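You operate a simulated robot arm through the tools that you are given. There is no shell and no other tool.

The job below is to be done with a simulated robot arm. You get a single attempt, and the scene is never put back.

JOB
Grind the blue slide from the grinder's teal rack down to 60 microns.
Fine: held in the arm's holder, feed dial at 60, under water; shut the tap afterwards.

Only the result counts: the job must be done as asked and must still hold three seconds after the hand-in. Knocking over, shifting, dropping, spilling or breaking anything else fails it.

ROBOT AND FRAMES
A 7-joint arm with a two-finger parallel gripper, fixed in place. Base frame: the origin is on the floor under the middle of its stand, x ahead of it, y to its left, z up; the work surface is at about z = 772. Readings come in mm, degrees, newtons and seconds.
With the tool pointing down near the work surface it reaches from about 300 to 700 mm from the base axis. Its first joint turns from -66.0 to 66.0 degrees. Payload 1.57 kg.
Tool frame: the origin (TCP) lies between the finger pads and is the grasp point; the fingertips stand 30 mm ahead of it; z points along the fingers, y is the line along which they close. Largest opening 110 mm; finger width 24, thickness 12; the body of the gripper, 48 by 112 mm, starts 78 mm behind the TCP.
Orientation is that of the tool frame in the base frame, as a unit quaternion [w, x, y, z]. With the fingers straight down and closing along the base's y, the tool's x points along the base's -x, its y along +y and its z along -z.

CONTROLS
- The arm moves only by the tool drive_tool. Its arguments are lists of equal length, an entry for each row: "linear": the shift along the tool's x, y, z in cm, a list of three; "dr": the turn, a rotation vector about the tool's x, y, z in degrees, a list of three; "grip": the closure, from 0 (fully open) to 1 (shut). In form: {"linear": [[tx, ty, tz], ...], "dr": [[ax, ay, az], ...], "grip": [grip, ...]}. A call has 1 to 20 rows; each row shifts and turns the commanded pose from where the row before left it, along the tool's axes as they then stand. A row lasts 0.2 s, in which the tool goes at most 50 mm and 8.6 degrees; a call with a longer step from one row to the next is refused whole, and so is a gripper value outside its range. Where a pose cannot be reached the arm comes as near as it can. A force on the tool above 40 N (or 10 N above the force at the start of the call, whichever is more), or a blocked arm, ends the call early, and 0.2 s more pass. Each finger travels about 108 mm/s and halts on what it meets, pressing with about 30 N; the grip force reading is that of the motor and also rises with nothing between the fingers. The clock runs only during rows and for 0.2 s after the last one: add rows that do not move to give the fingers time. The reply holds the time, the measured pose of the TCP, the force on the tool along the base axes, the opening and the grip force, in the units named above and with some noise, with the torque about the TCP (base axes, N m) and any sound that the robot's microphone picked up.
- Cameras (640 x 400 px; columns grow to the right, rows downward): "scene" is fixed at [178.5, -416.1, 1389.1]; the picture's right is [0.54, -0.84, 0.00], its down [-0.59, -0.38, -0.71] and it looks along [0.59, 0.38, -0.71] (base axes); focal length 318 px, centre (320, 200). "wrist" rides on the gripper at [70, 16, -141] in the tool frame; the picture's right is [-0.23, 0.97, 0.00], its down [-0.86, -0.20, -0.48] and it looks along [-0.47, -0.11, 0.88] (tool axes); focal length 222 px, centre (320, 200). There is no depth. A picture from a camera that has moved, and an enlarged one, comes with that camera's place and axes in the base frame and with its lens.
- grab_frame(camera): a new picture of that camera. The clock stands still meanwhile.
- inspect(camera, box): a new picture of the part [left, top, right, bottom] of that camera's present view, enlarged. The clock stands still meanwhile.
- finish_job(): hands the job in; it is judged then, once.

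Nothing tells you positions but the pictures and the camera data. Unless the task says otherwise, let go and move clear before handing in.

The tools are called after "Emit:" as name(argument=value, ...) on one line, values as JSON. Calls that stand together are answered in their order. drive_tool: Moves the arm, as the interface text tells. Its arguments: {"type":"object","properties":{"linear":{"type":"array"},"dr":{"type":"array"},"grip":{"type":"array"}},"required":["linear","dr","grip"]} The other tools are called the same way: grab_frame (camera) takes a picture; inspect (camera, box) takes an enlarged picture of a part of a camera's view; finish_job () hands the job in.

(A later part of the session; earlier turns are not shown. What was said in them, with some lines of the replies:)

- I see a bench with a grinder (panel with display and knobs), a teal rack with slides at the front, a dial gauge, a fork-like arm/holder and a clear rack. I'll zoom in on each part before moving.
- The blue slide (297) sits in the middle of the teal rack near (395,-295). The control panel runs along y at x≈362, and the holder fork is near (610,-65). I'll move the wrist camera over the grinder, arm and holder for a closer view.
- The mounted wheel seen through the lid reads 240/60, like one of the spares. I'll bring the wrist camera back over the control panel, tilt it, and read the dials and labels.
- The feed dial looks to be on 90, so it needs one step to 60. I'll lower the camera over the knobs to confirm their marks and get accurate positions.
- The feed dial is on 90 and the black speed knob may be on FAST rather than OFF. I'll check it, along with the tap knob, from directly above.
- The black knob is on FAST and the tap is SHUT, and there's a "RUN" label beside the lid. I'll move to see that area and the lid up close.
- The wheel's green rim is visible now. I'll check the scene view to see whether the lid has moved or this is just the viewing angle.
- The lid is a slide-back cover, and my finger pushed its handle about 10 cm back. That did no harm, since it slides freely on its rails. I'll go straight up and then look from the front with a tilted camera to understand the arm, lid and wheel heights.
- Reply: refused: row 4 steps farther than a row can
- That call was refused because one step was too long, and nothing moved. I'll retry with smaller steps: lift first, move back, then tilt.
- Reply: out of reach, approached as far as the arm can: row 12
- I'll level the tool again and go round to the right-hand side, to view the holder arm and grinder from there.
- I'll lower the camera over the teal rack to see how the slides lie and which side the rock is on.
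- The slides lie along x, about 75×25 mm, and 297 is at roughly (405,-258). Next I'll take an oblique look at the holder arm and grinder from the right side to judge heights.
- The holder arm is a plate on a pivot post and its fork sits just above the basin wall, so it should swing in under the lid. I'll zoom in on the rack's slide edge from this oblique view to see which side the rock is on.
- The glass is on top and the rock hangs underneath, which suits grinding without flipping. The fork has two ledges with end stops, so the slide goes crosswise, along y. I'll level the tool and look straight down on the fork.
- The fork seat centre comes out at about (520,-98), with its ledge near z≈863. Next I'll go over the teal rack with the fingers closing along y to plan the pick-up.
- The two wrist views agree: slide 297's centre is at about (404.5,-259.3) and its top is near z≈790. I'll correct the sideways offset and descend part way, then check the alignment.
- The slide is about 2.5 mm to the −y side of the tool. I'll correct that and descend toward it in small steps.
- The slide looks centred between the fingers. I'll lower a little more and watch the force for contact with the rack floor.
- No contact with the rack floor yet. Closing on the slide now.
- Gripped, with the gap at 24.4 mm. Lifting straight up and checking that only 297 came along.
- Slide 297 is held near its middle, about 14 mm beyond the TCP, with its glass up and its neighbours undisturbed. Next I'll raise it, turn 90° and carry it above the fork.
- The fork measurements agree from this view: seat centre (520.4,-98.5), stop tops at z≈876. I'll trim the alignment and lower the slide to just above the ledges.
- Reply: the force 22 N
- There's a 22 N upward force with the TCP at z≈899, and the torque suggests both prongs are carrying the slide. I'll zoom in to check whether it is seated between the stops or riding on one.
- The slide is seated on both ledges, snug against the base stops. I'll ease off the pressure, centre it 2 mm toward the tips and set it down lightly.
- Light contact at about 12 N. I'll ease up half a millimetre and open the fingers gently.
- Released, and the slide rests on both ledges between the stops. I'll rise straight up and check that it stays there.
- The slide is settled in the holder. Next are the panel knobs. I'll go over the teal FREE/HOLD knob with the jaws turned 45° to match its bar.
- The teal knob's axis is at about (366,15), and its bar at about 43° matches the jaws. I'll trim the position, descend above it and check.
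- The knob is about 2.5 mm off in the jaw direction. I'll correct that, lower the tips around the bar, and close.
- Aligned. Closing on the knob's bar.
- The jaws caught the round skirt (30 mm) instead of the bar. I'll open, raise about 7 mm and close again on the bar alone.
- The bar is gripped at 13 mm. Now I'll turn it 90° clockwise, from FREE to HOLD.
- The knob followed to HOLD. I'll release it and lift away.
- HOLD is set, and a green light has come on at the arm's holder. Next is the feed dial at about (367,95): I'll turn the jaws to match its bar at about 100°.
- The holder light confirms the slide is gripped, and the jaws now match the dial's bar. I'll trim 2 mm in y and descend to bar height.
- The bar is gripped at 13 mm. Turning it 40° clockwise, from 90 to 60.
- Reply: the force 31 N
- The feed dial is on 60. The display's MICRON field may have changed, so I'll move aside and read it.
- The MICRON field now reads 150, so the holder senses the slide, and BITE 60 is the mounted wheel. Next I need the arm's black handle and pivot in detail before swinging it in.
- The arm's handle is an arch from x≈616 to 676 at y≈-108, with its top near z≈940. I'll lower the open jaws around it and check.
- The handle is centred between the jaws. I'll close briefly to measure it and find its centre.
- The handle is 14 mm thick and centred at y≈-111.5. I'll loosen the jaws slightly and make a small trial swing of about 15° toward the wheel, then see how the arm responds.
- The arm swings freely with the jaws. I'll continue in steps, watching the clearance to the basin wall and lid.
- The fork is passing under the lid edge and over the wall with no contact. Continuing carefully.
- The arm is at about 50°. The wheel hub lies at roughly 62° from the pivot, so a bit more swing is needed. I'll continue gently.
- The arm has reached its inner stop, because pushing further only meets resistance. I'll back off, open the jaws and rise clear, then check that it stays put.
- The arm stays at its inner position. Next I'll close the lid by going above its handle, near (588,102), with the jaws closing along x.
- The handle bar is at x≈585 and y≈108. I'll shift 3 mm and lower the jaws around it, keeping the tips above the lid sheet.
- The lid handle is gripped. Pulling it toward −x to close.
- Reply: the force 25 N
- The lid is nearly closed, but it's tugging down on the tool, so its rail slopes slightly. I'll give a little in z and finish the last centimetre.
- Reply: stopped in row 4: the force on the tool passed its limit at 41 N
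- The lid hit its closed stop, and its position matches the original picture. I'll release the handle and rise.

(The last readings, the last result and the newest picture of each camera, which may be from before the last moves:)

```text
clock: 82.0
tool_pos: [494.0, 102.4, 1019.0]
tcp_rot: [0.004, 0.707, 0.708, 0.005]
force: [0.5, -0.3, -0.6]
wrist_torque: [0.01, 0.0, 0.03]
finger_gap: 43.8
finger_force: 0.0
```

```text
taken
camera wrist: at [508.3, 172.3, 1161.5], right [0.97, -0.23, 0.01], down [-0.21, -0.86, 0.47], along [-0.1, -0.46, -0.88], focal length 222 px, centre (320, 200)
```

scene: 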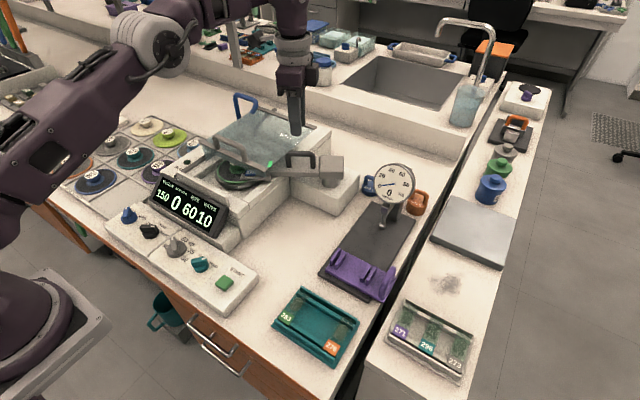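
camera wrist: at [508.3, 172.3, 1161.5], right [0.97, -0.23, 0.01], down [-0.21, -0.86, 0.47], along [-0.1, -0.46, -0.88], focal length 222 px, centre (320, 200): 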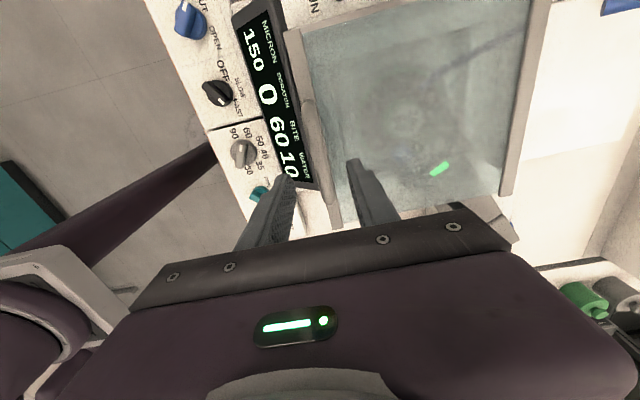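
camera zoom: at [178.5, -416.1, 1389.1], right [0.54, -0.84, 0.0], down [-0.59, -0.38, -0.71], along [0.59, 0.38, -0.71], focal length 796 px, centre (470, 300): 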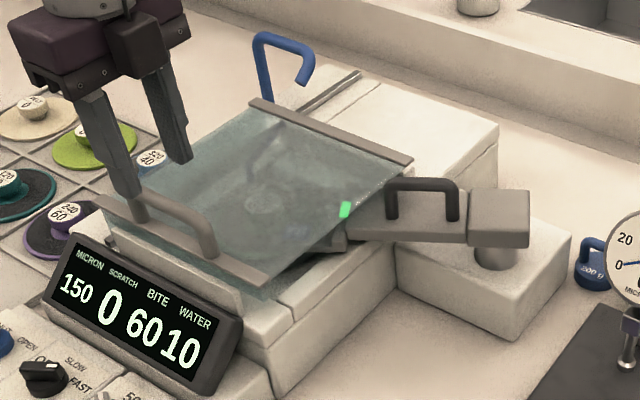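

The lid is closed just as it was at the start. Next I'll go to the blue tap knob near (367,273), turning the jaws to +45° to match its SHUT position.

Emit:
drive_tool(linear=[[3.4, -2.54, 0], [3.4, -2.54, 0], [3.4, -2.54, 0], [3.4, -2.54, 0], [3.4, -2.54, 0], [0, 0, 0]], dr=[[0.73, -0.08, 0.08], [0, 0, 0], [0, 0, 0], [0, 0, 0], [0, 0, 0], [0, 0, 0]], grip=[0.65, 0.65, 0.65, 0.65, 0.65, 0.65])

Emit:
drive_tool(linear=[[0, 0, 0], [0, 0, 0], [0, 0, 0], [0, 0, 0], [0, 0, 0], [0, 0, 0], [0, 0, 0], [0, 0, 0], [0, 0, 0], [0, 0, 0], [0, 0, 0], [0, 0, 0], [0, 0, 0], [0, 0, 0], [0, 0, 0], [0, 0, 0], [0, 0, 4], [0, 0, 4], [0, 0, 0]], dr=[[0, 0, -8.44], [0, 0, -8.44], [0, 0, -8.44], [0, 0, -8.44], [0, 0, -8.44], [0, 0, -8.44], [0, 0, -8.44], [0, 0, -8.44], [0, 0, -8.44], [0, 0, -8.44], [0, 0, -8.44], [0, 0, -8.44], [0, 0, -8.44], [0, 0, -8.44], [0, 0, -8.44], [0, 0, -8.44], [0, 0, 0], [0, 0, 0], [0, 0, 0]], grip=[0.65, 0.65, 0.65, 0.65, 0.65, 0.65, 0.65, 0.65, 0.65, 0.65, 0.65, 0.65, 0.65, 0.65, 0.65, 0.65, 0.65, 0.65, 0.65])

Emit:
inspect(camera="wrist", box=[220, 80, 420, 205])

Emit:
grab_frame(camera="scene")

```text
clock: 83.5
tool_pos: [368.9, 273.9, 1019.9]
tcp_rot: [0.001, 0.707, 0.707, 0.001]
force: [-0.2, 0.5, 0.0]
wrist_torque: [0.0, 0.02, -0.03]
finger_gap: 38.5
finger_force: 0.1
```

```text
clock: 87.5
tool_pos: [366.6, 271.1, 937.0]
tcp_rot: [0.002, -0.383, 0.924, -0.001]
force: [-0.3, 0.4, 0.0]
wrist_torque: [0.0, 0.03, -0.04]
finger_gap: 38.5
finger_force: 0.0
```

```text
3.20 times, centred on (320, 142) of wrist
camera zoom: at [304.9, 235.0, 1079.0], right [-0.53, 0.85, 0.0], down [0.74, 0.46, 0.48], along [0.41, 0.25, -0.88], focal length 711 px, centre (320, 384)
```

zoom: 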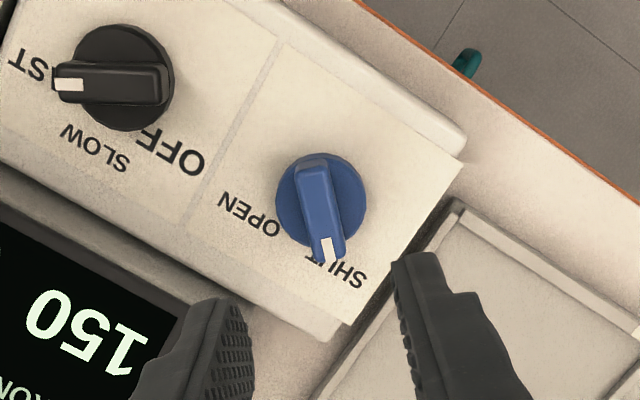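

```text
taken
```

scene: 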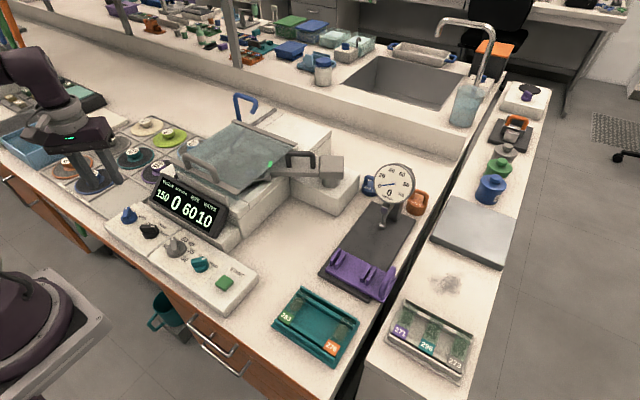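

The knob is at (367.6,272). I'll trim 1 mm, lower to bar height and grip it.

Emit:
drive_tool(linear=[[-0.13, -0.02, 0], [0, 0, 4], [0, 0, 4], [0, 0, 1], [0, 0, 0]], dr=[[0, 0, 0], [0, 0, 0], [0, 0, 0], [0, 0, 0], [0, 0, 0]], grip=[0.65, 0.65, 0.65, 0.65, 0.65])

Emit:
inspect(camera="wrist", box=[220, 105, 420, 230])

```text
clock: 88.7
tool_pos: [369.2, 272.9, 848.1]
tcp_rot: [0.002, -0.384, 0.923, 0.0]
force: [0.0, -0.7, 0.0]
wrist_torque: [0.02, 0.0, 0.02]
finger_gap: 38.8
finger_force: 0.1
```

```text
3.20 times, centred on (320, 168) of wrist
camera zoom: at [307.2, 235.7, 990.2], right [-0.53, 0.85, 0.0], down [0.74, 0.46, 0.48], along [0.41, 0.25, -0.88], focal length 711 px, centre (320, 304)
```

zoom: 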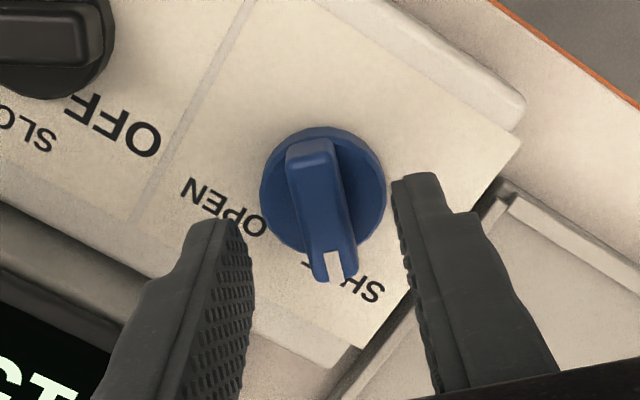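

Emit:
drive_tool(linear=[[0.2, 0, 0.5], [0, 0, 0.4], [0, 0, 0], [0, 0, 0], [0, 0, 0]], dr=[[0, 0, 0], [0, 0, 0], [0, 0, 0], [0, 0, 0], [0, 0, 0]], grip=[0.65, 0.65, 0.95, 0.95, 0.95])

Emit:
inspect(camera="wrist", box=[220, 105, 420, 230])

```text
clock: 89.8
tool_pos: [367.8, 272.6, 838.5]
tcp_rot: [0.0, -0.383, 0.924, 0.001]
force: [-13.4, 7.9, 0.1]
wrist_torque: [0.27, 0.28, -0.1]
finger_gap: 13.0
finger_force: 29.7
```

```text
3.20 times, centred on (320, 168) of wrist
camera zoom: at [305.1, 235.1, 981.6], right [-0.53, 0.85, 0.0], down [0.74, 0.46, 0.48], along [0.41, 0.25, -0.88], focal length 711 px, centre (320, 304)
```

zoom: 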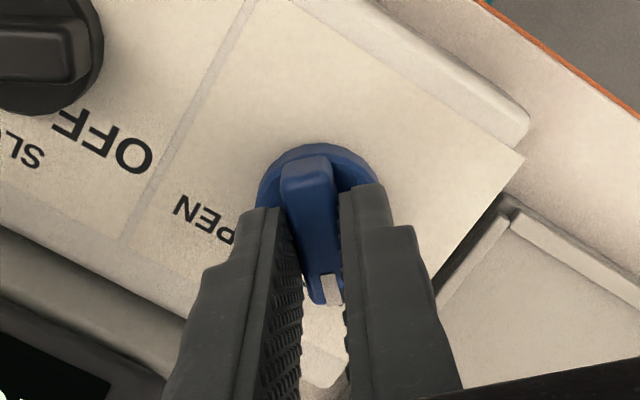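

Gripped at 13 mm. Turning the tap 90° clockwise to OPEN, then releasing.

Emit:
drive_tool(linear=[[0, 0, 0], [0, 0, 0], [0, 0, 0], [0, 0, 0], [0, 0, 0], [0, 0, 0], [0, 0, 0], [0, 0, 0], [0, 0, 0], [0, 0, 0], [0, 0, 0]], dr=[[0, 0, 8.2], [0, 0, 8.2], [0, 0, 8.2], [0, 0, 8.2], [0, 0, 8.2], [0, 0, 8.2], [0, 0, 8.2], [0, 0, 8.2], [0, 0, 8.2], [0, 0, 8.2], [0, 0, 8]], grip=[0.95, 0.95, 0.95, 0.95, 0.95, 0.95, 0.95, 0.95, 0.95, 0.95, 0.95])

Emit:
inspect(camera="wrist", box=[220, 105, 420, 230])

Emit:
inspect(camera="scene", box=[120, 80, 320, 260])

```text
clock: 92.2
tool_pos: [366.2, 273.1, 840.2]
tcp_rot: [0.001, 0.384, 0.923, 0.001]
force: [-9.3, 10.5, -0.2]
wrist_torque: [0.83, 0.87, 0.07]
finger_gap: 13.1
finger_force: 29.8
```

```text
3.20 times, centred on (320, 168) of wrist
camera zoom: at [328.3, 333.4, 982.9], right [0.85, 0.53, 0.0], down [0.46, -0.75, 0.48], along [0.25, -0.41, -0.88], focal length 711 px, centre (320, 304)
```

zoom: 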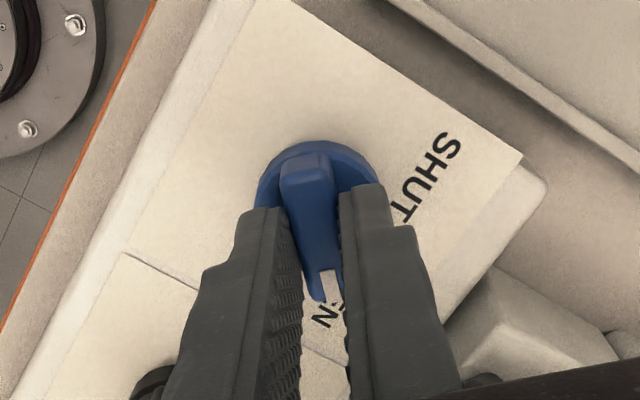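

```text
2.22 times, centred on (220, 170) of scene
camera zoom: at [178.3, -415.9, 1389.2], right [0.54, -0.84, 0.0], down [-0.59, -0.38, -0.71], along [0.59, 0.38, -0.71], focal length 707 px, centre (542, 267)
```

zoom: 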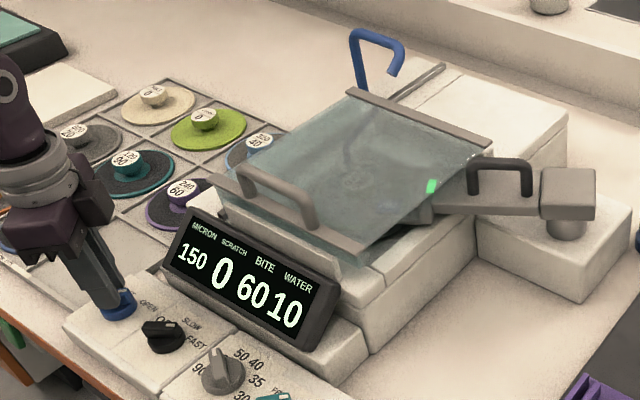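

The tap knob is on OPEN and the clock only runs while I move. Before anything else I'll check where the blue spout is pouring.

Emit:
inspect(camera="scene", box=[220, 80, 300, 130])

Emit:
inspect(camera="scene", box=[180, 110, 300, 200])

Emit:
grab_frame(camera="wrist")

```text
8.00 times, centred on (260, 105) of scene
camera zoom: at [178.3, -415.9, 1389.2], right [0.54, -0.84, 0.0], down [-0.59, -0.38, -0.71], along [0.59, 0.38, -0.71], focal length 2546 px, centre (800, 960)
```

zoom: 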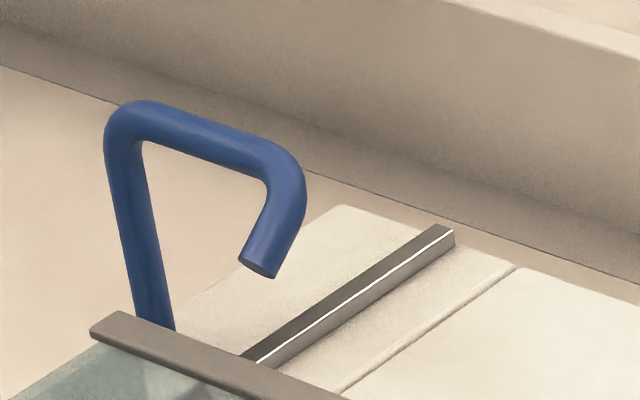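

```text
4.44 times, centred on (240, 155) of scene
camera zoom: at [178.3, -415.9, 1389.2], right [0.54, -0.84, 0.0], down [-0.59, -0.38, -0.71], along [0.59, 0.38, -0.71], focal length 1414 px, centre (676, 400)
```

zoom: 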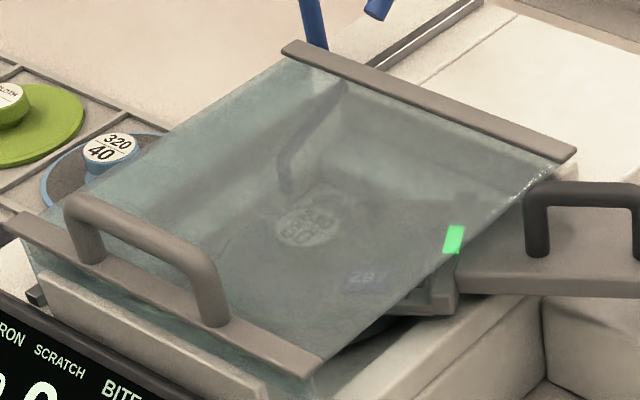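

```text
taken
camera wrist: at [328.3, 333.4, 982.9], right [0.85, 0.53, 0.0], down [0.46, -0.75, 0.48], along [0.25, -0.41, -0.88], focal length 222 px, centre (320, 200)
```

wrist: 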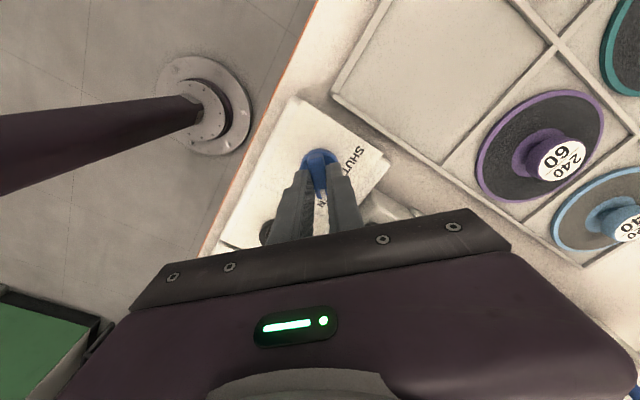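

No stream is visible outside the machine, and the WATER field still reads 10. I'll release the tap knob and rise with the fingers closed, then check the display and the spout again.

Emit:
drive_tool(linear=[[0, 0, 0], [0, 0, 0], [0, 0, -4], [0, 0, -2]], dr=[[0, 0, 0], [0, 0, 0], [0, 0, 0], [0, 0, 0]], grip=[0.7, 0.7, 0.7, 0.7])

Emit:
inspect(camera="scene", box=[100, 80, 320, 280])

Emit:
inspect(camera="scene", box=[220, 80, 300, 130])

Emit:
inspect(camera="wrist", box=[220, 60, 420, 185])

```text
clock: 93.2
tool_pos: [368.0, 271.0, 901.2]
tcp_rot: [0.0, 0.383, 0.924, 0.0]
force: [0.7, -0.1, 0.0]
wrist_torque: [-0.01, -0.01, -0.03]
finger_gap: 33.1
finger_force: 0.1
```

```text
2.00 times, centred on (210, 180) of scene
camera zoom: at [178.5, -416.1, 1389.1], right [0.54, -0.84, 0.0], down [-0.59, -0.38, -0.71], along [0.59, 0.38, -0.71], focal length 636 px, centre (540, 240)
```

zoom: 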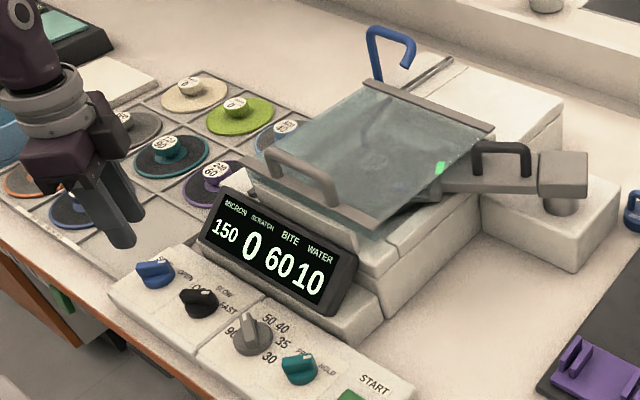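

```text
8.00 times, centred on (260, 105) of scene
camera zoom: at [178.5, -416.1, 1389.1], right [0.54, -0.84, 0.0], down [-0.59, -0.38, -0.71], along [0.59, 0.38, -0.71], focal length 2546 px, centre (800, 960)
```

zoom: 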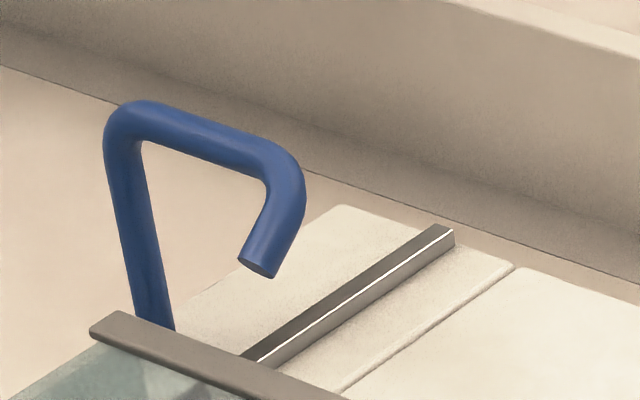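

```text
3.20 times, centred on (320, 122) of wrist
camera zoom: at [328.8, 333.3, 1043.1], right [0.85, 0.53, 0.0], down [0.46, -0.75, 0.48], along [0.25, -0.41, -0.88], focal length 711 px, centre (320, 448)
```

zoom: 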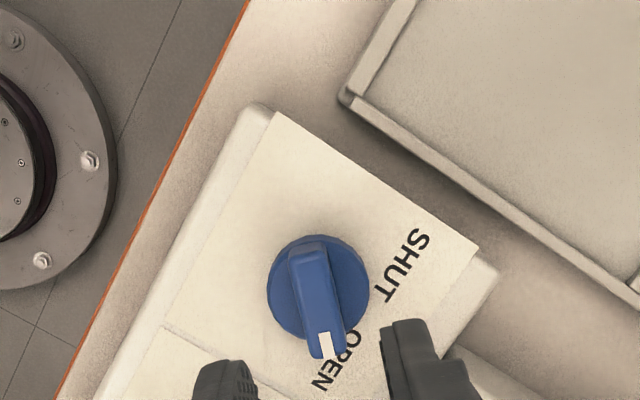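

The tap is on OPEN. Next I'll go to the green START button at about (363,-60) with the fingers closed.

Emit:
drive_tool(linear=[[-3.3, -3.4, 0], [-3.3, -3.4, 0], [-3.3, -3.4, 0], [-3.3, -3.4, 0], [-3.3, -3.4, 0], [-3.3, -3.4, 0], [-3.3, -3.4, 0], [0, 0, 3], [0, 0, 2.5], [0, 0, 0]], dr=[[0, 0, 0], [0, 0, 0], [0, 0, 0], [0, 0, 0], [0, 0, 0], [0, 0, 0], [0, 0, 0], [0, 0, 0], [0, 0, 0], [0, 0, 0]], grip=[1, 1, 1, 1, 1, 1, 1, 1, 1, 1])

Emit:
inspect(camera="wrist", box=[220, 80, 420, 205])

Emit:
inspect(camera="scene", box=[130, 170, 290, 300])

```text
clock: 95.5
tool_pos: [361.8, -61.3, 843.7]
tcp_rot: [0.001, 0.382, 0.924, 0.0]
force: [1.0, 0.0, 0.1]
wrist_torque: [0.01, 0.01, 0.01]
finger_gap: 0.0
finger_force: 21.2
```

```text
3.20 times, centred on (320, 142) of wrist
camera zoom: at [323.2, 0.7, 986.2], right [0.85, 0.53, 0.0], down [0.46, -0.75, 0.48], along [0.26, -0.41, -0.88], focal length 711 px, centre (320, 384)
```

zoom: 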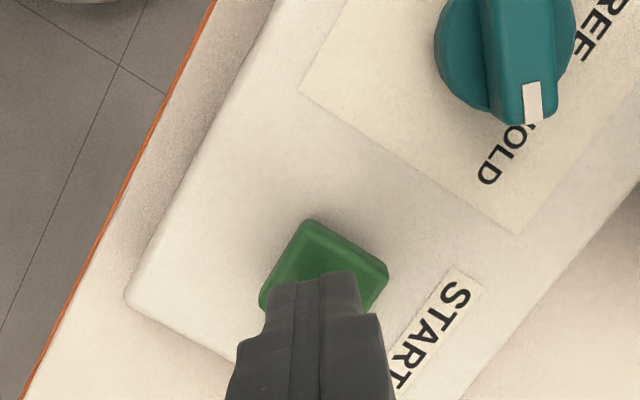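

```text
3.08 times, centred on (210, 235) of scene
camera zoom: at [178.5, -416.1, 1389.1], right [0.54, -0.84, 0.0], down [-0.59, -0.38, -0.71], along [0.59, 0.38, -0.71], focal length 979 px, centre (658, 92)
```

zoom: 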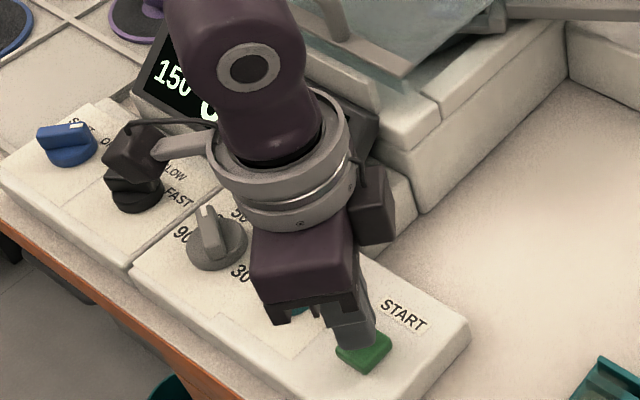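

The fingertips are over START. Pressing now.

Emit:
drive_tool(linear=[[0, 0, 1.2], [0, 0, 0.4], [0, 0, 0.3], [0, 0, 0.2]], dr=[[0, 0, 0], [0, 0, 0], [0, 0, 0], [0, 0, 0]], grip=[1, 1, 1, 1])

Emit:
grab_frame(camera="scene")

```text
clock: 96.5
tool_pos: [361.8, -60.3, 823.5]
tcp_rot: [0.001, 0.383, 0.924, 0.0]
force: [-6.2, -3.0, 28.3]
wrist_torque: [-0.08, 0.21, -0.02]
finger_gap: 0.0
finger_force: 21.4
heard: click
```

```text
taken
```

scene: 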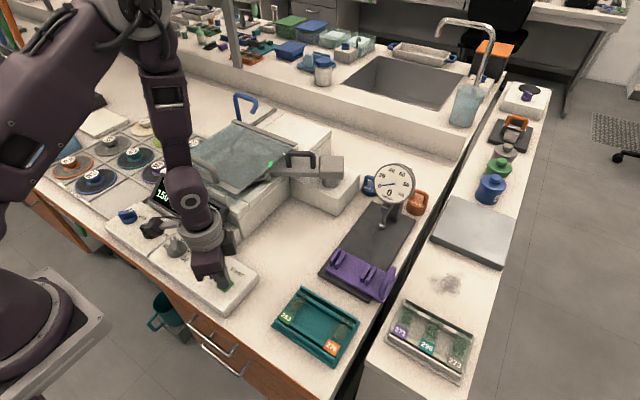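

A click was heard. I'll lift off and watch the RUN lamp and display.

Emit:
drive_tool(linear=[[0, 0, -3], [0, 0, -4], [2, -4, -2]], dr=[[0, 0, 0], [0, 0, 0], [0, 0, 0]], grip=[1, 1, 1])

Emit:
inspect(camera="scene", box=[100, 80, 320, 280])

Emit:
inspect(camera="scene", box=[180, 100, 300, 200])

```text
clock: 97.2
tool_pos: [319.8, -76.5, 912.3]
tcp_rot: [0.002, 0.382, 0.924, 0.0]
force: [-0.5, 0.1, 0.4]
wrist_torque: [0.0, -0.01, 0.03]
finger_gap: 0.0
finger_force: 21.8
```

```text
2.00 times, centred on (210, 180) of scene
camera zoom: at [178.5, -416.0, 1389.1], right [0.54, -0.84, 0.0], down [-0.59, -0.38, -0.71], along [0.59, 0.38, -0.71], focal length 636 px, centre (540, 240)
```

zoom: 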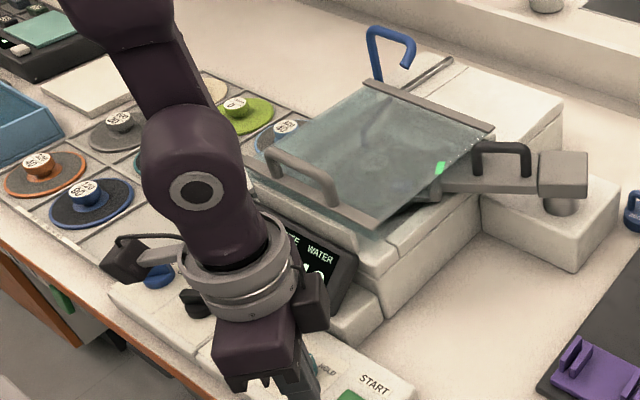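

```text
4.00 times, centred on (240, 150) of scene
camera zoom: at [178.5, -416.0, 1389.1], right [0.54, -0.84, 0.0], down [-0.59, -0.38, -0.71], along [0.59, 0.38, -0.71], focal length 1273 px, centre (640, 400)
```

zoom: 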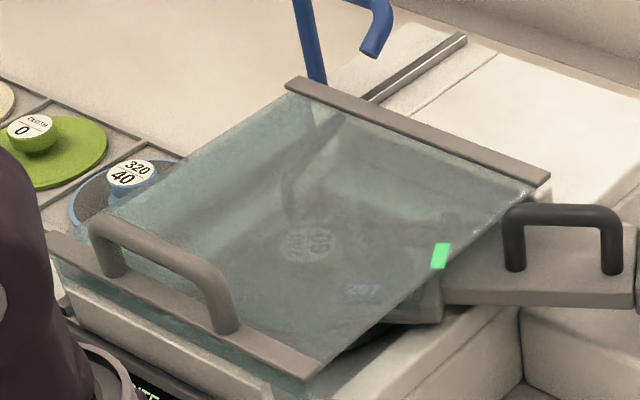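

The robot blocks the display, so I'll move aside to read it.

Emit:
drive_tool(linear=[[-4.2, -1.4, -1], [-4.2, -1.4, -1], [-4.2, -1.4, -1]], dr=[[0, 0, 0], [0, 0, 0], [0, 0, 0]], grip=[1, 1, 1])

Emit:
inspect(camera="scene", box=[100, 80, 320, 280])

Emit:
grab_frame(camera="wrist")

```text
clock: 98.0
tool_pos: [380.0, -194.0, 943.8]
tcp_rot: [0.001, 0.383, 0.924, 0.0]
force: [-0.9, 0.2, -1.1]
wrist_torque: [-0.03, 0.0, 0.0]
finger_gap: 0.0
finger_force: 21.6
```

```text
2.00 times, centred on (210, 180) of scene
camera zoom: at [178.4, -416.1, 1389.1], right [0.54, -0.84, 0.0], down [-0.59, -0.38, -0.71], along [0.59, 0.38, -0.71], focal length 636 px, centre (540, 240)
```

zoom: 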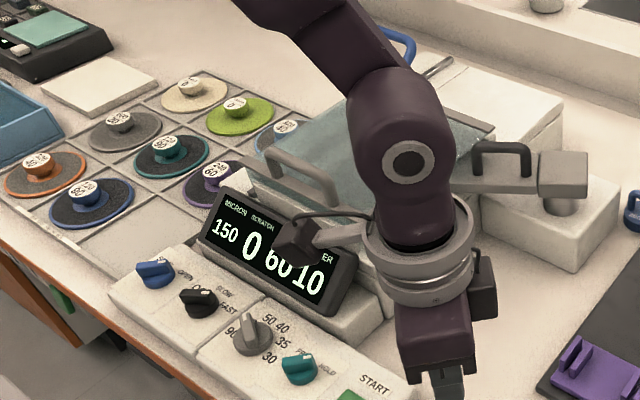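

```text
taken
camera wrist: at [342.0, -132.9, 1086.3], right [0.85, 0.53, 0.0], down [0.46, -0.75, 0.48], along [0.26, -0.41, -0.88], focal length 222 px, centre (320, 200)
```

wrist: 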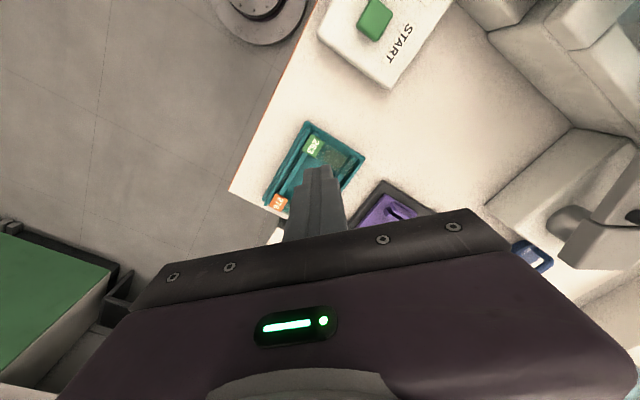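

Emit:
drive_tool(linear=[[-3.5, -3.5, -1], [-3, -3, -1], [0, 0, 0], [0, 0, 0], [0, 0, 0]], dr=[[0, 0, 0], [0, 0, 0], [0, 0, 0], [0, 0, 0], [0, 0, 0]], grip=[1, 1, 1, 1, 1])

Emit:
inspect(camera="scene", box=[100, 80, 320, 280])

Emit:
inspect(camera="scene", box=[160, 120, 260, 200])

```text
refused: row 1 steps farther than a row can; nothing moved
```

```text
2.00 times, centred on (210, 180) of scene
camera zoom: at [178.4, -416.1, 1389.1], right [0.54, -0.84, 0.0], down [-0.59, -0.38, -0.71], along [0.59, 0.38, -0.71], focal length 636 px, centre (540, 240)
```

zoom: 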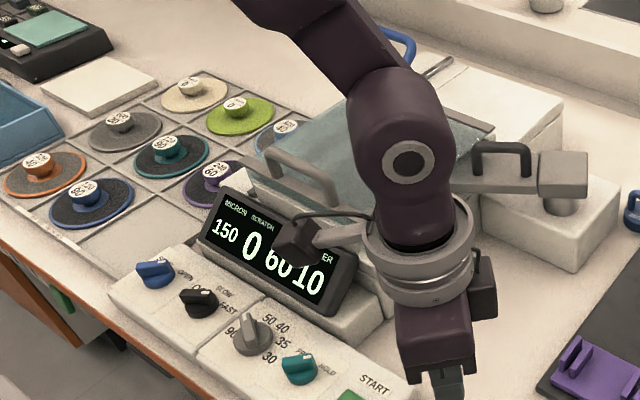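

```text
5.00 times, centred on (210, 160) of scene
camera zoom: at [178.4, -416.1, 1389.1], right [0.54, -0.84, 0.0], down [-0.59, -0.38, -0.71], along [0.59, 0.38, -0.71], focal length 1591 px, centre (870, 400)
```

zoom: 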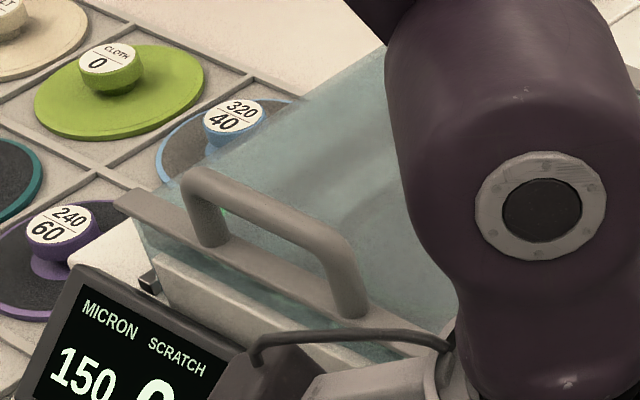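

A bright green spot through the lid suggests the RUN lamp is lit, so the cycle is running. I'll move aside and let time pass.

Emit:
drive_tool(linear=[[-3, -3, -1], [-3, -3, -1], [0, 0, 0], [0, 0, 0], [0, 0, 0], [0, 0, 0]], dr=[[0, 0, 0], [0, 0, 0], [0, 0, 0], [0, 0, 0], [0, 0, 0], [0, 0, 0]], grip=[1, 1, 1, 1, 1, 1])

Emit:
inspect(camera="scene", box=[100, 80, 320, 280])

Emit:
inspect(camera="scene", box=[170, 90, 330, 200])

```text
clock: 99.5
tool_pos: [378.1, -278.5, 963.7]
tcp_rot: [0.002, 0.383, 0.924, 0.001]
force: [-0.2, -0.4, 0.0]
wrist_torque: [0.01, -0.02, 0.02]
finger_gap: 0.3
finger_force: 21.5
```

```text
2.00 times, centred on (210, 180) of scene
camera zoom: at [178.5, -416.1, 1389.1], right [0.54, -0.84, 0.0], down [-0.59, -0.38, -0.71], along [0.59, 0.38, -0.71], focal length 636 px, centre (540, 240)
```

zoom: 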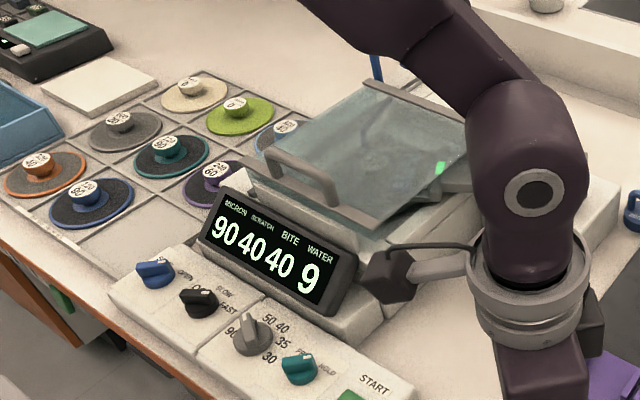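

```text
3.64 times, centred on (250, 145) of scene
camera zoom: at [178.5, -416.1, 1389.1], right [0.54, -0.84, 0.0], down [-0.59, -0.38, -0.71], along [0.59, 0.38, -0.71], focal length 1157 px, centre (574, 400)
```

zoom: 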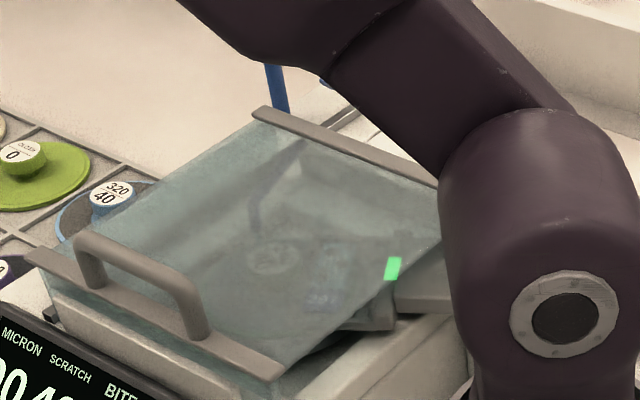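

After one pass, the display reads MICRON 90, SCRATCH 40, BITE 40, WATER 9. I'll check whether the machine is still running or has stopped.

Emit:
drive_tool(linear=[[0, 0, 0], [0, 0, 0], [0, 0, 0], [0, 0, 0], [0, 0, 0]], dr=[[0, 0, 0], [0, 0, 0], [0, 0, 0], [0, 0, 0], [0, 0, 0]], grip=[1, 1, 1, 1, 1])

Emit:
inspect(camera="scene", box=[100, 80, 320, 280])

Emit:
inspect(camera="scene", box=[160, 120, 260, 200])

```text
clock: 100.7
tool_pos: [377.0, -278.2, 964.3]
tcp_rot: [0.002, 0.382, 0.924, 0.0]
force: [0.5, -0.2, 1.1]
wrist_torque: [-0.01, 0.0, 0.0]
finger_gap: 0.2
finger_force: 21.6
```

```text
2.00 times, centred on (210, 180) of scene
camera zoom: at [178.5, -416.1, 1389.1], right [0.54, -0.84, 0.0], down [-0.59, -0.38, -0.71], along [0.59, 0.38, -0.71], focal length 636 px, centre (540, 240)
```

zoom: 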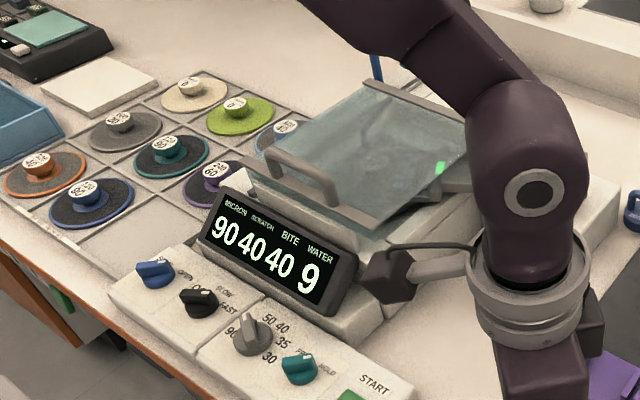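

```text
5.00 times, centred on (210, 160) of scene
camera zoom: at [178.5, -416.1, 1389.1], right [0.54, -0.84, 0.0], down [-0.59, -0.38, -0.71], along [0.59, 0.38, -0.71], focal length 1591 px, centre (870, 400)
```

zoom: 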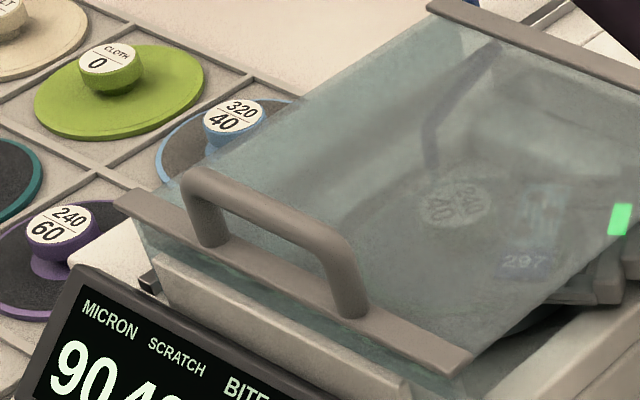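

The machine stopped after one pass: the wheel's bite of 60 took the slide from 150 to 90. The dial's 60 is the stop thickness, so a second pass should end at 60. I'll go back to START.

Emit:
drive_tool(linear=[[3.28, 2.85, 0], [3.28, 2.85, 0], [3.28, 2.85, 0], [3.28, 2.85, 0], [3.28, 2.85, 0], [0, 0, 4], [0, 0, 4], [0, 0, 4], [0, 0, 0]], dr=[[0, 0, 0], [0, 0, 0], [0, 0, 0], [0, 0, 0], [0, 0, 0], [0, 0, 0], [0, 0, 0], [0, 0, 0], [0, 0, 0]], grip=[1, 1, 1, 1, 1, 1, 1, 1, 1])

Emit:
inspect(camera="wrist", box=[220, 80, 420, 205])

```text
clock: 102.7
tool_pos: [362.1, -61.6, 842.5]
tcp_rot: [0.001, 0.382, 0.924, 0.001]
force: [0.4, -0.2, 0.1]
wrist_torque: [0.0, -0.04, 0.02]
finger_gap: 0.0
finger_force: 21.1
```

```text
3.20 times, centred on (320, 142) of wrist
camera zoom: at [325.0, 1.1, 984.5], right [0.85, 0.53, 0.0], down [0.46, -0.75, 0.48], along [0.25, -0.41, -0.88], focal length 711 px, centre (320, 384)
```

zoom: 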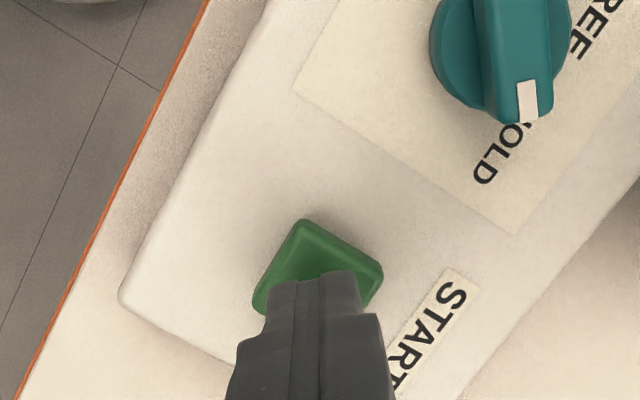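

Emit:
drive_tool(linear=[[0, 0, 1.2], [0, 0, 0.4], [0, 0, 0.3], [0, 0, -0.9], [0, 0, -3], [0, 0, -4], [-3.28, -2.85, -1], [-3.28, -2.85, -1], [-3.28, -2.85, -1], [-3.28, -2.85, 0], [-3.28, -2.85, 0], [0, 0, 0], [0, 0, 0]], dr=[[0, 0, 0], [0, 0, 0], [0, 0, 0], [0, 0, 0], [0, 0, 0], [0, 0, 0], [0, 0, 0], [0, 0, 0], [0, 0, 0], [0, 0, 0], [0, 0, 0], [0, 0, 0], [0, 0, 0]], grip=[1, 1, 1, 1, 1, 1, 1, 1, 1, 1, 1, 1, 1])

Emit:
inspect(camera="scene", box=[100, 80, 320, 280])

Emit:
inspect(camera="scene", box=[160, 120, 260, 200])

```text
clock: 105.5
tool_pos: [380.9, -282.0, 931.8]
tcp_rot: [0.002, 0.382, 0.924, 0.0]
force: [0.3, 0.7, -0.1]
wrist_torque: [-0.03, -0.01, -0.01]
finger_gap: 0.3
finger_force: 21.5
heard: click
```

```text
2.00 times, centred on (210, 180) of scene
camera zoom: at [178.4, -416.1, 1389.1], right [0.54, -0.84, 0.0], down [-0.59, -0.38, -0.71], along [0.59, 0.38, -0.71], focal length 636 px, centre (540, 240)
```

zoom: 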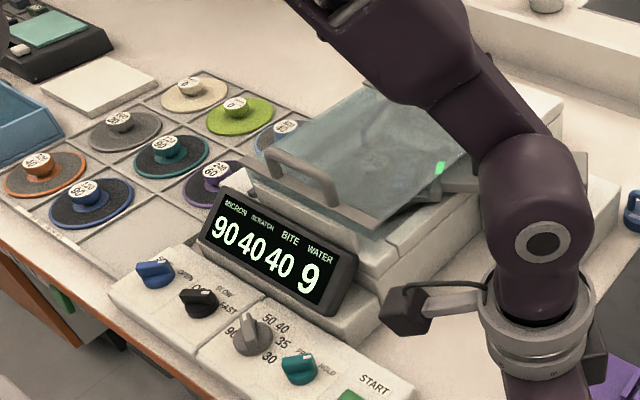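

```text
5.00 times, centred on (210, 160) of scene
camera zoom: at [178.4, -416.1, 1389.1], right [0.54, -0.84, 0.0], down [-0.59, -0.38, -0.71], along [0.59, 0.38, -0.71], focal length 1591 px, centre (870, 400)
```

zoom: 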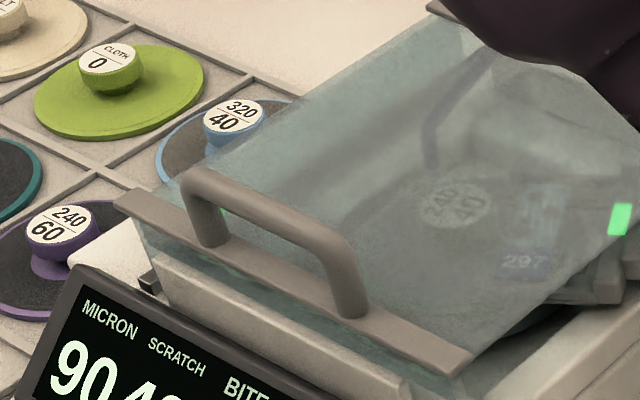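

Emit:
drive_tool(linear=[[0, 0, 0], [0, 0, 0], [0, 0, 0], [0, 0, 0], [0, 0, 0]], dr=[[0, 0, 0], [0, 0, 0], [0, 0, 0], [0, 0, 0], [0, 0, 0]], grip=[1, 1, 1, 1, 1])

Emit:
inspect(camera="scene", box=[100, 80, 320, 280])

```text
clock: 106.7
tool_pos: [382.4, -282.5, 930.9]
tcp_rot: [0.001, 0.382, 0.924, 0.001]
force: [-1.1, -0.5, 0.3]
wrist_torque: [-0.02, 0.0, 0.0]
finger_gap: 0.1
finger_force: 21.6
```

```text
2.00 times, centred on (210, 180) of scene
camera zoom: at [178.5, -416.1, 1389.1], right [0.54, -0.84, 0.0], down [-0.59, -0.38, -0.71], along [0.59, 0.38, -0.71], focal length 636 px, centre (540, 240)
```

zoom: 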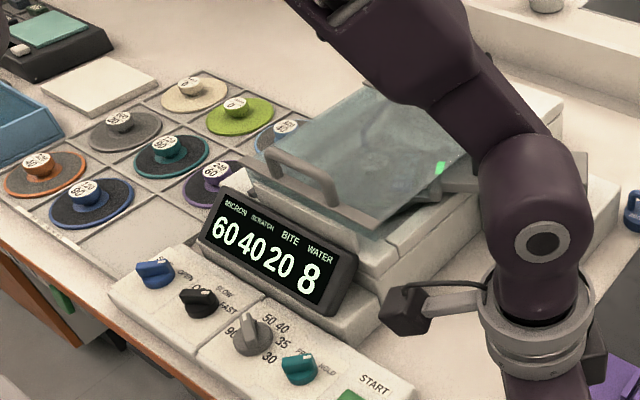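

MICRON reads exactly 60. Now I'll shut the tap, going to the blue knob with the jaws at −45° to match its OPEN position.

Emit:
drive_tool(linear=[[0, 0, -2], [3.355, 3.18, 0], [3.355, 3.18, 0], [3.355, 3.18, 0], [3.355, 3.18, 0], [3.355, 3.18, 0], [3.355, 3.18, 0], [3.355, 3.18, 0], [3.355, 3.18, 0], [3.355, 3.18, 0], [3.355, 3.18, 0], [3.355, 3.18, 0], [3.355, 3.18, 0], [0, 0, 3.5], [0, 0, 0]], dr=[[0, 0, 0], [0, 0, 0], [0, 0, 0], [0, 0, 0], [0, 0, 0], [0, 0, 0], [0, 0, 0], [0, 0, 0], [0, 0, 0], [0, 0, 0], [0, 0, 0], [0, 0, 0], [0, 0, 0], [0, 0, 0], [0, 0, 0]], grip=[1, 1, 1, 1, 1, 1, 1, 1, 1, 1, 1, 0.65, 0.65, 0.65, 0.65])

Emit:
inspect(camera="wrist", box=[220, 80, 420, 205])

Emit:
inspect(camera="scene", box=[100, 80, 320, 280])

```text
clock: 109.8
tool_pos: [365.3, 276.7, 918.7]
tcp_rot: [0.001, 0.383, 0.924, 0.001]
force: [1.0, 0.1, 0.2]
wrist_torque: [-0.02, -0.02, -0.01]
finger_gap: 38.4
finger_force: 0.0
```

```text
3.20 times, centred on (320, 142) of wrist
camera zoom: at [326.0, 338.8, 1060.6], right [0.85, 0.53, 0.0], down [0.46, -0.75, 0.48], along [0.25, -0.41, -0.88], focal length 711 px, centre (320, 384)
```

zoom: 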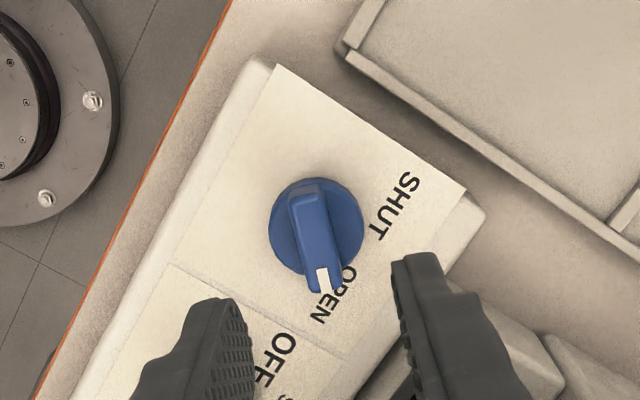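

```text
2.00 times, centred on (210, 180) of scene
camera zoom: at [178.5, -416.1, 1389.1], right [0.54, -0.84, 0.0], down [-0.59, -0.38, -0.71], along [0.59, 0.38, -0.71], focal length 636 px, centre (540, 240)
```

zoom: 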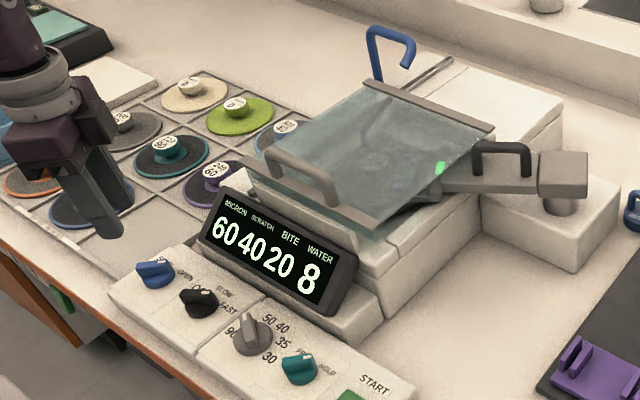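

Emit:
drive_tool(linear=[[-0.48, -0.24, 0], [0, 0, 3.5], [0, 0, 3.5], [0, 0, 0]], dr=[[0, 0, 0], [0, 0, 0], [0, 0, 0], [0, 0, 0]], grip=[0.65, 0.65, 0.65, 0.65])

Emit:
inspect(camera="wrist", box=[220, 105, 420, 230])

```text
clock: 110.8
tool_pos: [367.2, 271.7, 849.6]
tcp_rot: [0.001, 0.382, 0.924, 0.0]
force: [0.9, -0.4, 0.1]
wrist_torque: [0.02, 0.01, 0.0]
finger_gap: 38.8
finger_force: 0.2
```

```text
3.20 times, centred on (320, 168) of wrist
camera zoom: at [327.4, 333.8, 991.2], right [0.85, 0.53, 0.0], down [0.46, -0.75, 0.48], along [0.25, -0.41, -0.88], focal length 711 px, centre (320, 304)
```

zoom: 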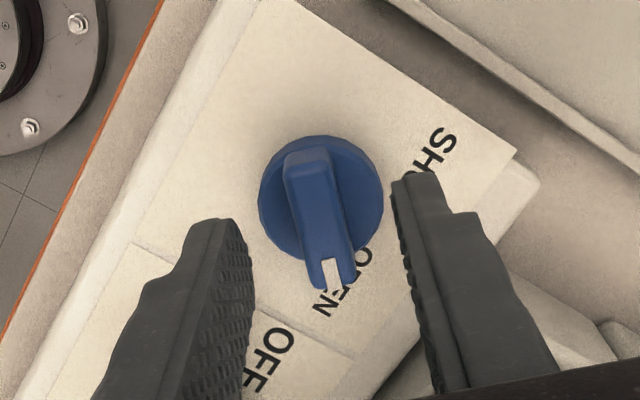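

Well aligned. I'll lower 1 cm, grip the bar and turn it back 90° to SHUT.

Emit:
drive_tool(linear=[[0, 0, 0.6], [0, 0, 0.45], [0, 0, 0], [0, 0, 0], [0, 0, 0]], dr=[[0, 0, 0], [0, 0, 0], [0, 0, 0], [0, 0, 0], [0, 0, 0]], grip=[0.65, 0.65, 0.95, 0.95, 0.95])

```text
clock: 112.0
tool_pos: [366.4, 271.7, 838.3]
tcp_rot: [0.001, 0.382, 0.924, 0.001]
force: [-1.7, -2.4, -1.8]
wrist_torque: [0.05, 0.14, -0.02]
finger_gap: 12.9
finger_force: 30.5
```

Emit:
drive_tool(linear=[[0, 0, 0], [0, 0, 0], [0, 0, 0], [0, 0, 0], [0, 0, 0], [0, 0, 0], [0, 0, 0], [0, 0, 0], [0, 0, 0], [0, 0, 0], [0, 0, 0], [0, 0, 0]], dr=[[0, 0, -8.2], [0, 0, -8.2], [0, 0, -8.2], [0, 0, -8.2], [0, 0, -8.2], [0, 0, -8.2], [0, 0, -8.2], [0, 0, -8.2], [0, 0, -8.2], [0, 0, -8.2], [0, 0, -8], [0, 0, 0]], grip=[0.95, 0.95, 0.95, 0.95, 0.95, 0.95, 0.95, 0.95, 0.95, 0.95, 0.95, 0.95])

Emit:
drive_tool(linear=[[0, 0, 0], [0, 0, 0], [0, 0, -3], [0, 0, -4], [0, 0, -4], [0, 0, 0]], dr=[[0, 0, 0], [0, 0, 0], [0, 0, 0], [0, 0, 0], [0, 0, 0], [0, 0, 0]], grip=[0.68, 0.68, 0.68, 0.68, 0.68, 0.68])

Emit:
inspect(camera="wrist", box=[220, 60, 420, 185])

Emit:
inspect(camera="scene", box=[100, 80, 320, 280])

Emit:
grab_frame(camera="scene")

```text
clock: 114.7
tool_pos: [366.6, 273.2, 838.2]
tcp_rot: [0.003, -0.385, 0.923, 0.002]
force: [2.9, 29.0, -15.9]
wrist_torque: [0.43, 0.15, -0.21]
finger_gap: 12.9
finger_force: 29.6
```

```text
clock: 116.0
tool_pos: [363.9, 271.2, 949.5]
tcp_rot: [0.001, -0.382, 0.924, 0.0]
force: [0.5, -0.1, 0.2]
wrist_torque: [0.01, -0.02, 0.0]
finger_gap: 35.4
finger_force: 0.0
```

```text
3.20 times, centred on (320, 122) of wrist
camera zoom: at [303.3, 233.8, 1092.8], right [-0.53, 0.85, 0.0], down [0.74, 0.46, 0.48], along [0.41, 0.25, -0.88], focal length 711 px, centre (320, 448)
```

zoom: 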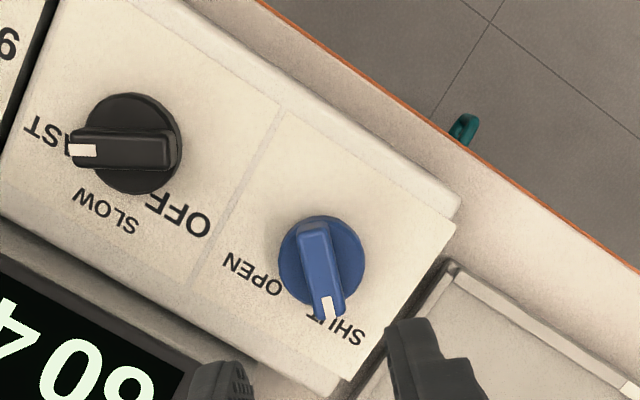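

```text
2.00 times, centred on (210, 180) of scene
camera zoom: at [178.5, -416.1, 1389.1], right [0.54, -0.84, 0.0], down [-0.59, -0.38, -0.71], along [0.59, 0.38, -0.71], focal length 636 px, centre (540, 240)
```

zoom: 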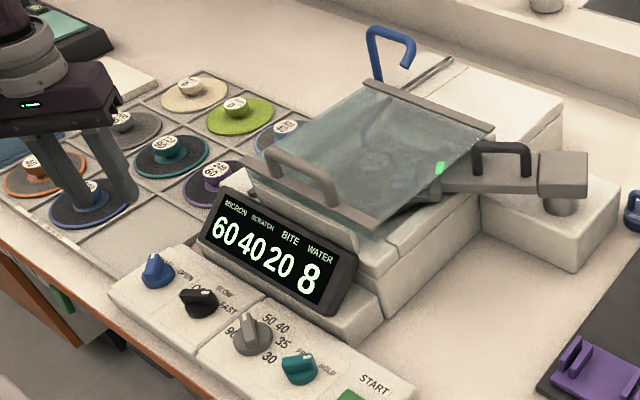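

```text
taken
```

scene: 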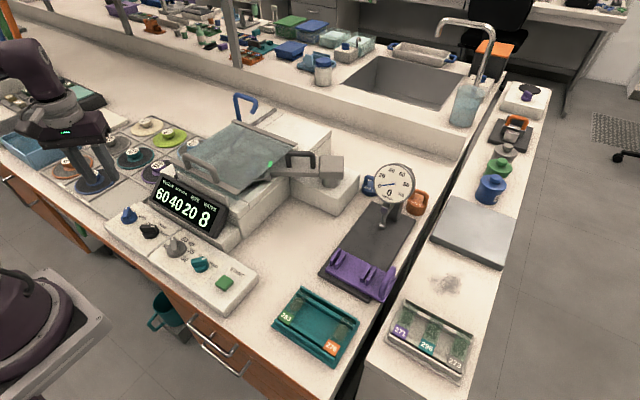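

The tap is back on SHUT, the display reads MICRON 60 and the machine has stopped. The slide is still in the holder, and the rack and other items look undisturbed. I'll raise the arm a little more before handing in.

Emit:
drive_tool(linear=[[0, 0, -4], [0, 0, -3], [0, 0, 0], [0, 0, 0], [0, 0, 0]], dr=[[0, 0, 0], [0, 0, 0], [0, 0, 0], [0, 0, 0], [0, 0, 0]], grip=[0.68, 0.68, 0.68, 0.68, 0.68])

Emit:
inspect(camera="scene", box=[100, 80, 320, 280])

```text
clock: 117.2
tool_pos: [362.9, 270.2, 1020.4]
tcp_rot: [0.001, -0.383, 0.924, 0.0]
force: [0.1, 0.0, -0.4]
wrist_torque: [0.0, -0.01, -0.01]
finger_gap: 35.2
finger_force: 0.0
```

```text
2.00 times, centred on (210, 180) of scene
camera zoom: at [178.5, -416.1, 1389.1], right [0.54, -0.84, 0.0], down [-0.59, -0.38, -0.71], along [0.59, 0.38, -0.71], focal length 636 px, centre (540, 240)
```

zoom: 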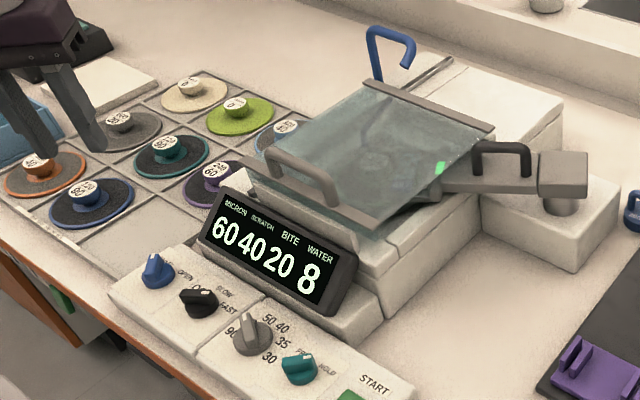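

The blue slide reads 60 microns. It is still held in the arm's holder, the feed dial is on 60, the tap is shut and the gripper is clear. Handing in.

Emit:
finish_job()

```text
The job is handed in.
```

I handed the job in with blue slide 297 ground to 60 microns on the grinder's display. The hand-in was accepted, but no verdict came back.

- **Grinding:** The slide was held in the arm's holder with the feed dial on 60, the tap open and the lid closed. It took two passes: 150 to 90, then 90 to 60.
- **Tap:** I turned it back to SHUT after the second pass, and the machine had stopped by then.
- **Slide:** It is still in the arm's holder over the wheel, with HOLD on. The job didn't ask for it to go back to the rack.
- **Wheel speed:** The knob was already on FAST and the job named no speed, so I left it there.
- **Other readings:** The display ended at SCRATCH 40. The wheel's BITE dropped from 60 to 20, and WATER went from 10 to 8.
- **Lid:** Early on, one finger pushed the lid about 10 cm open while I was looking around. I closed it again before grinding, and it matches its starting position.
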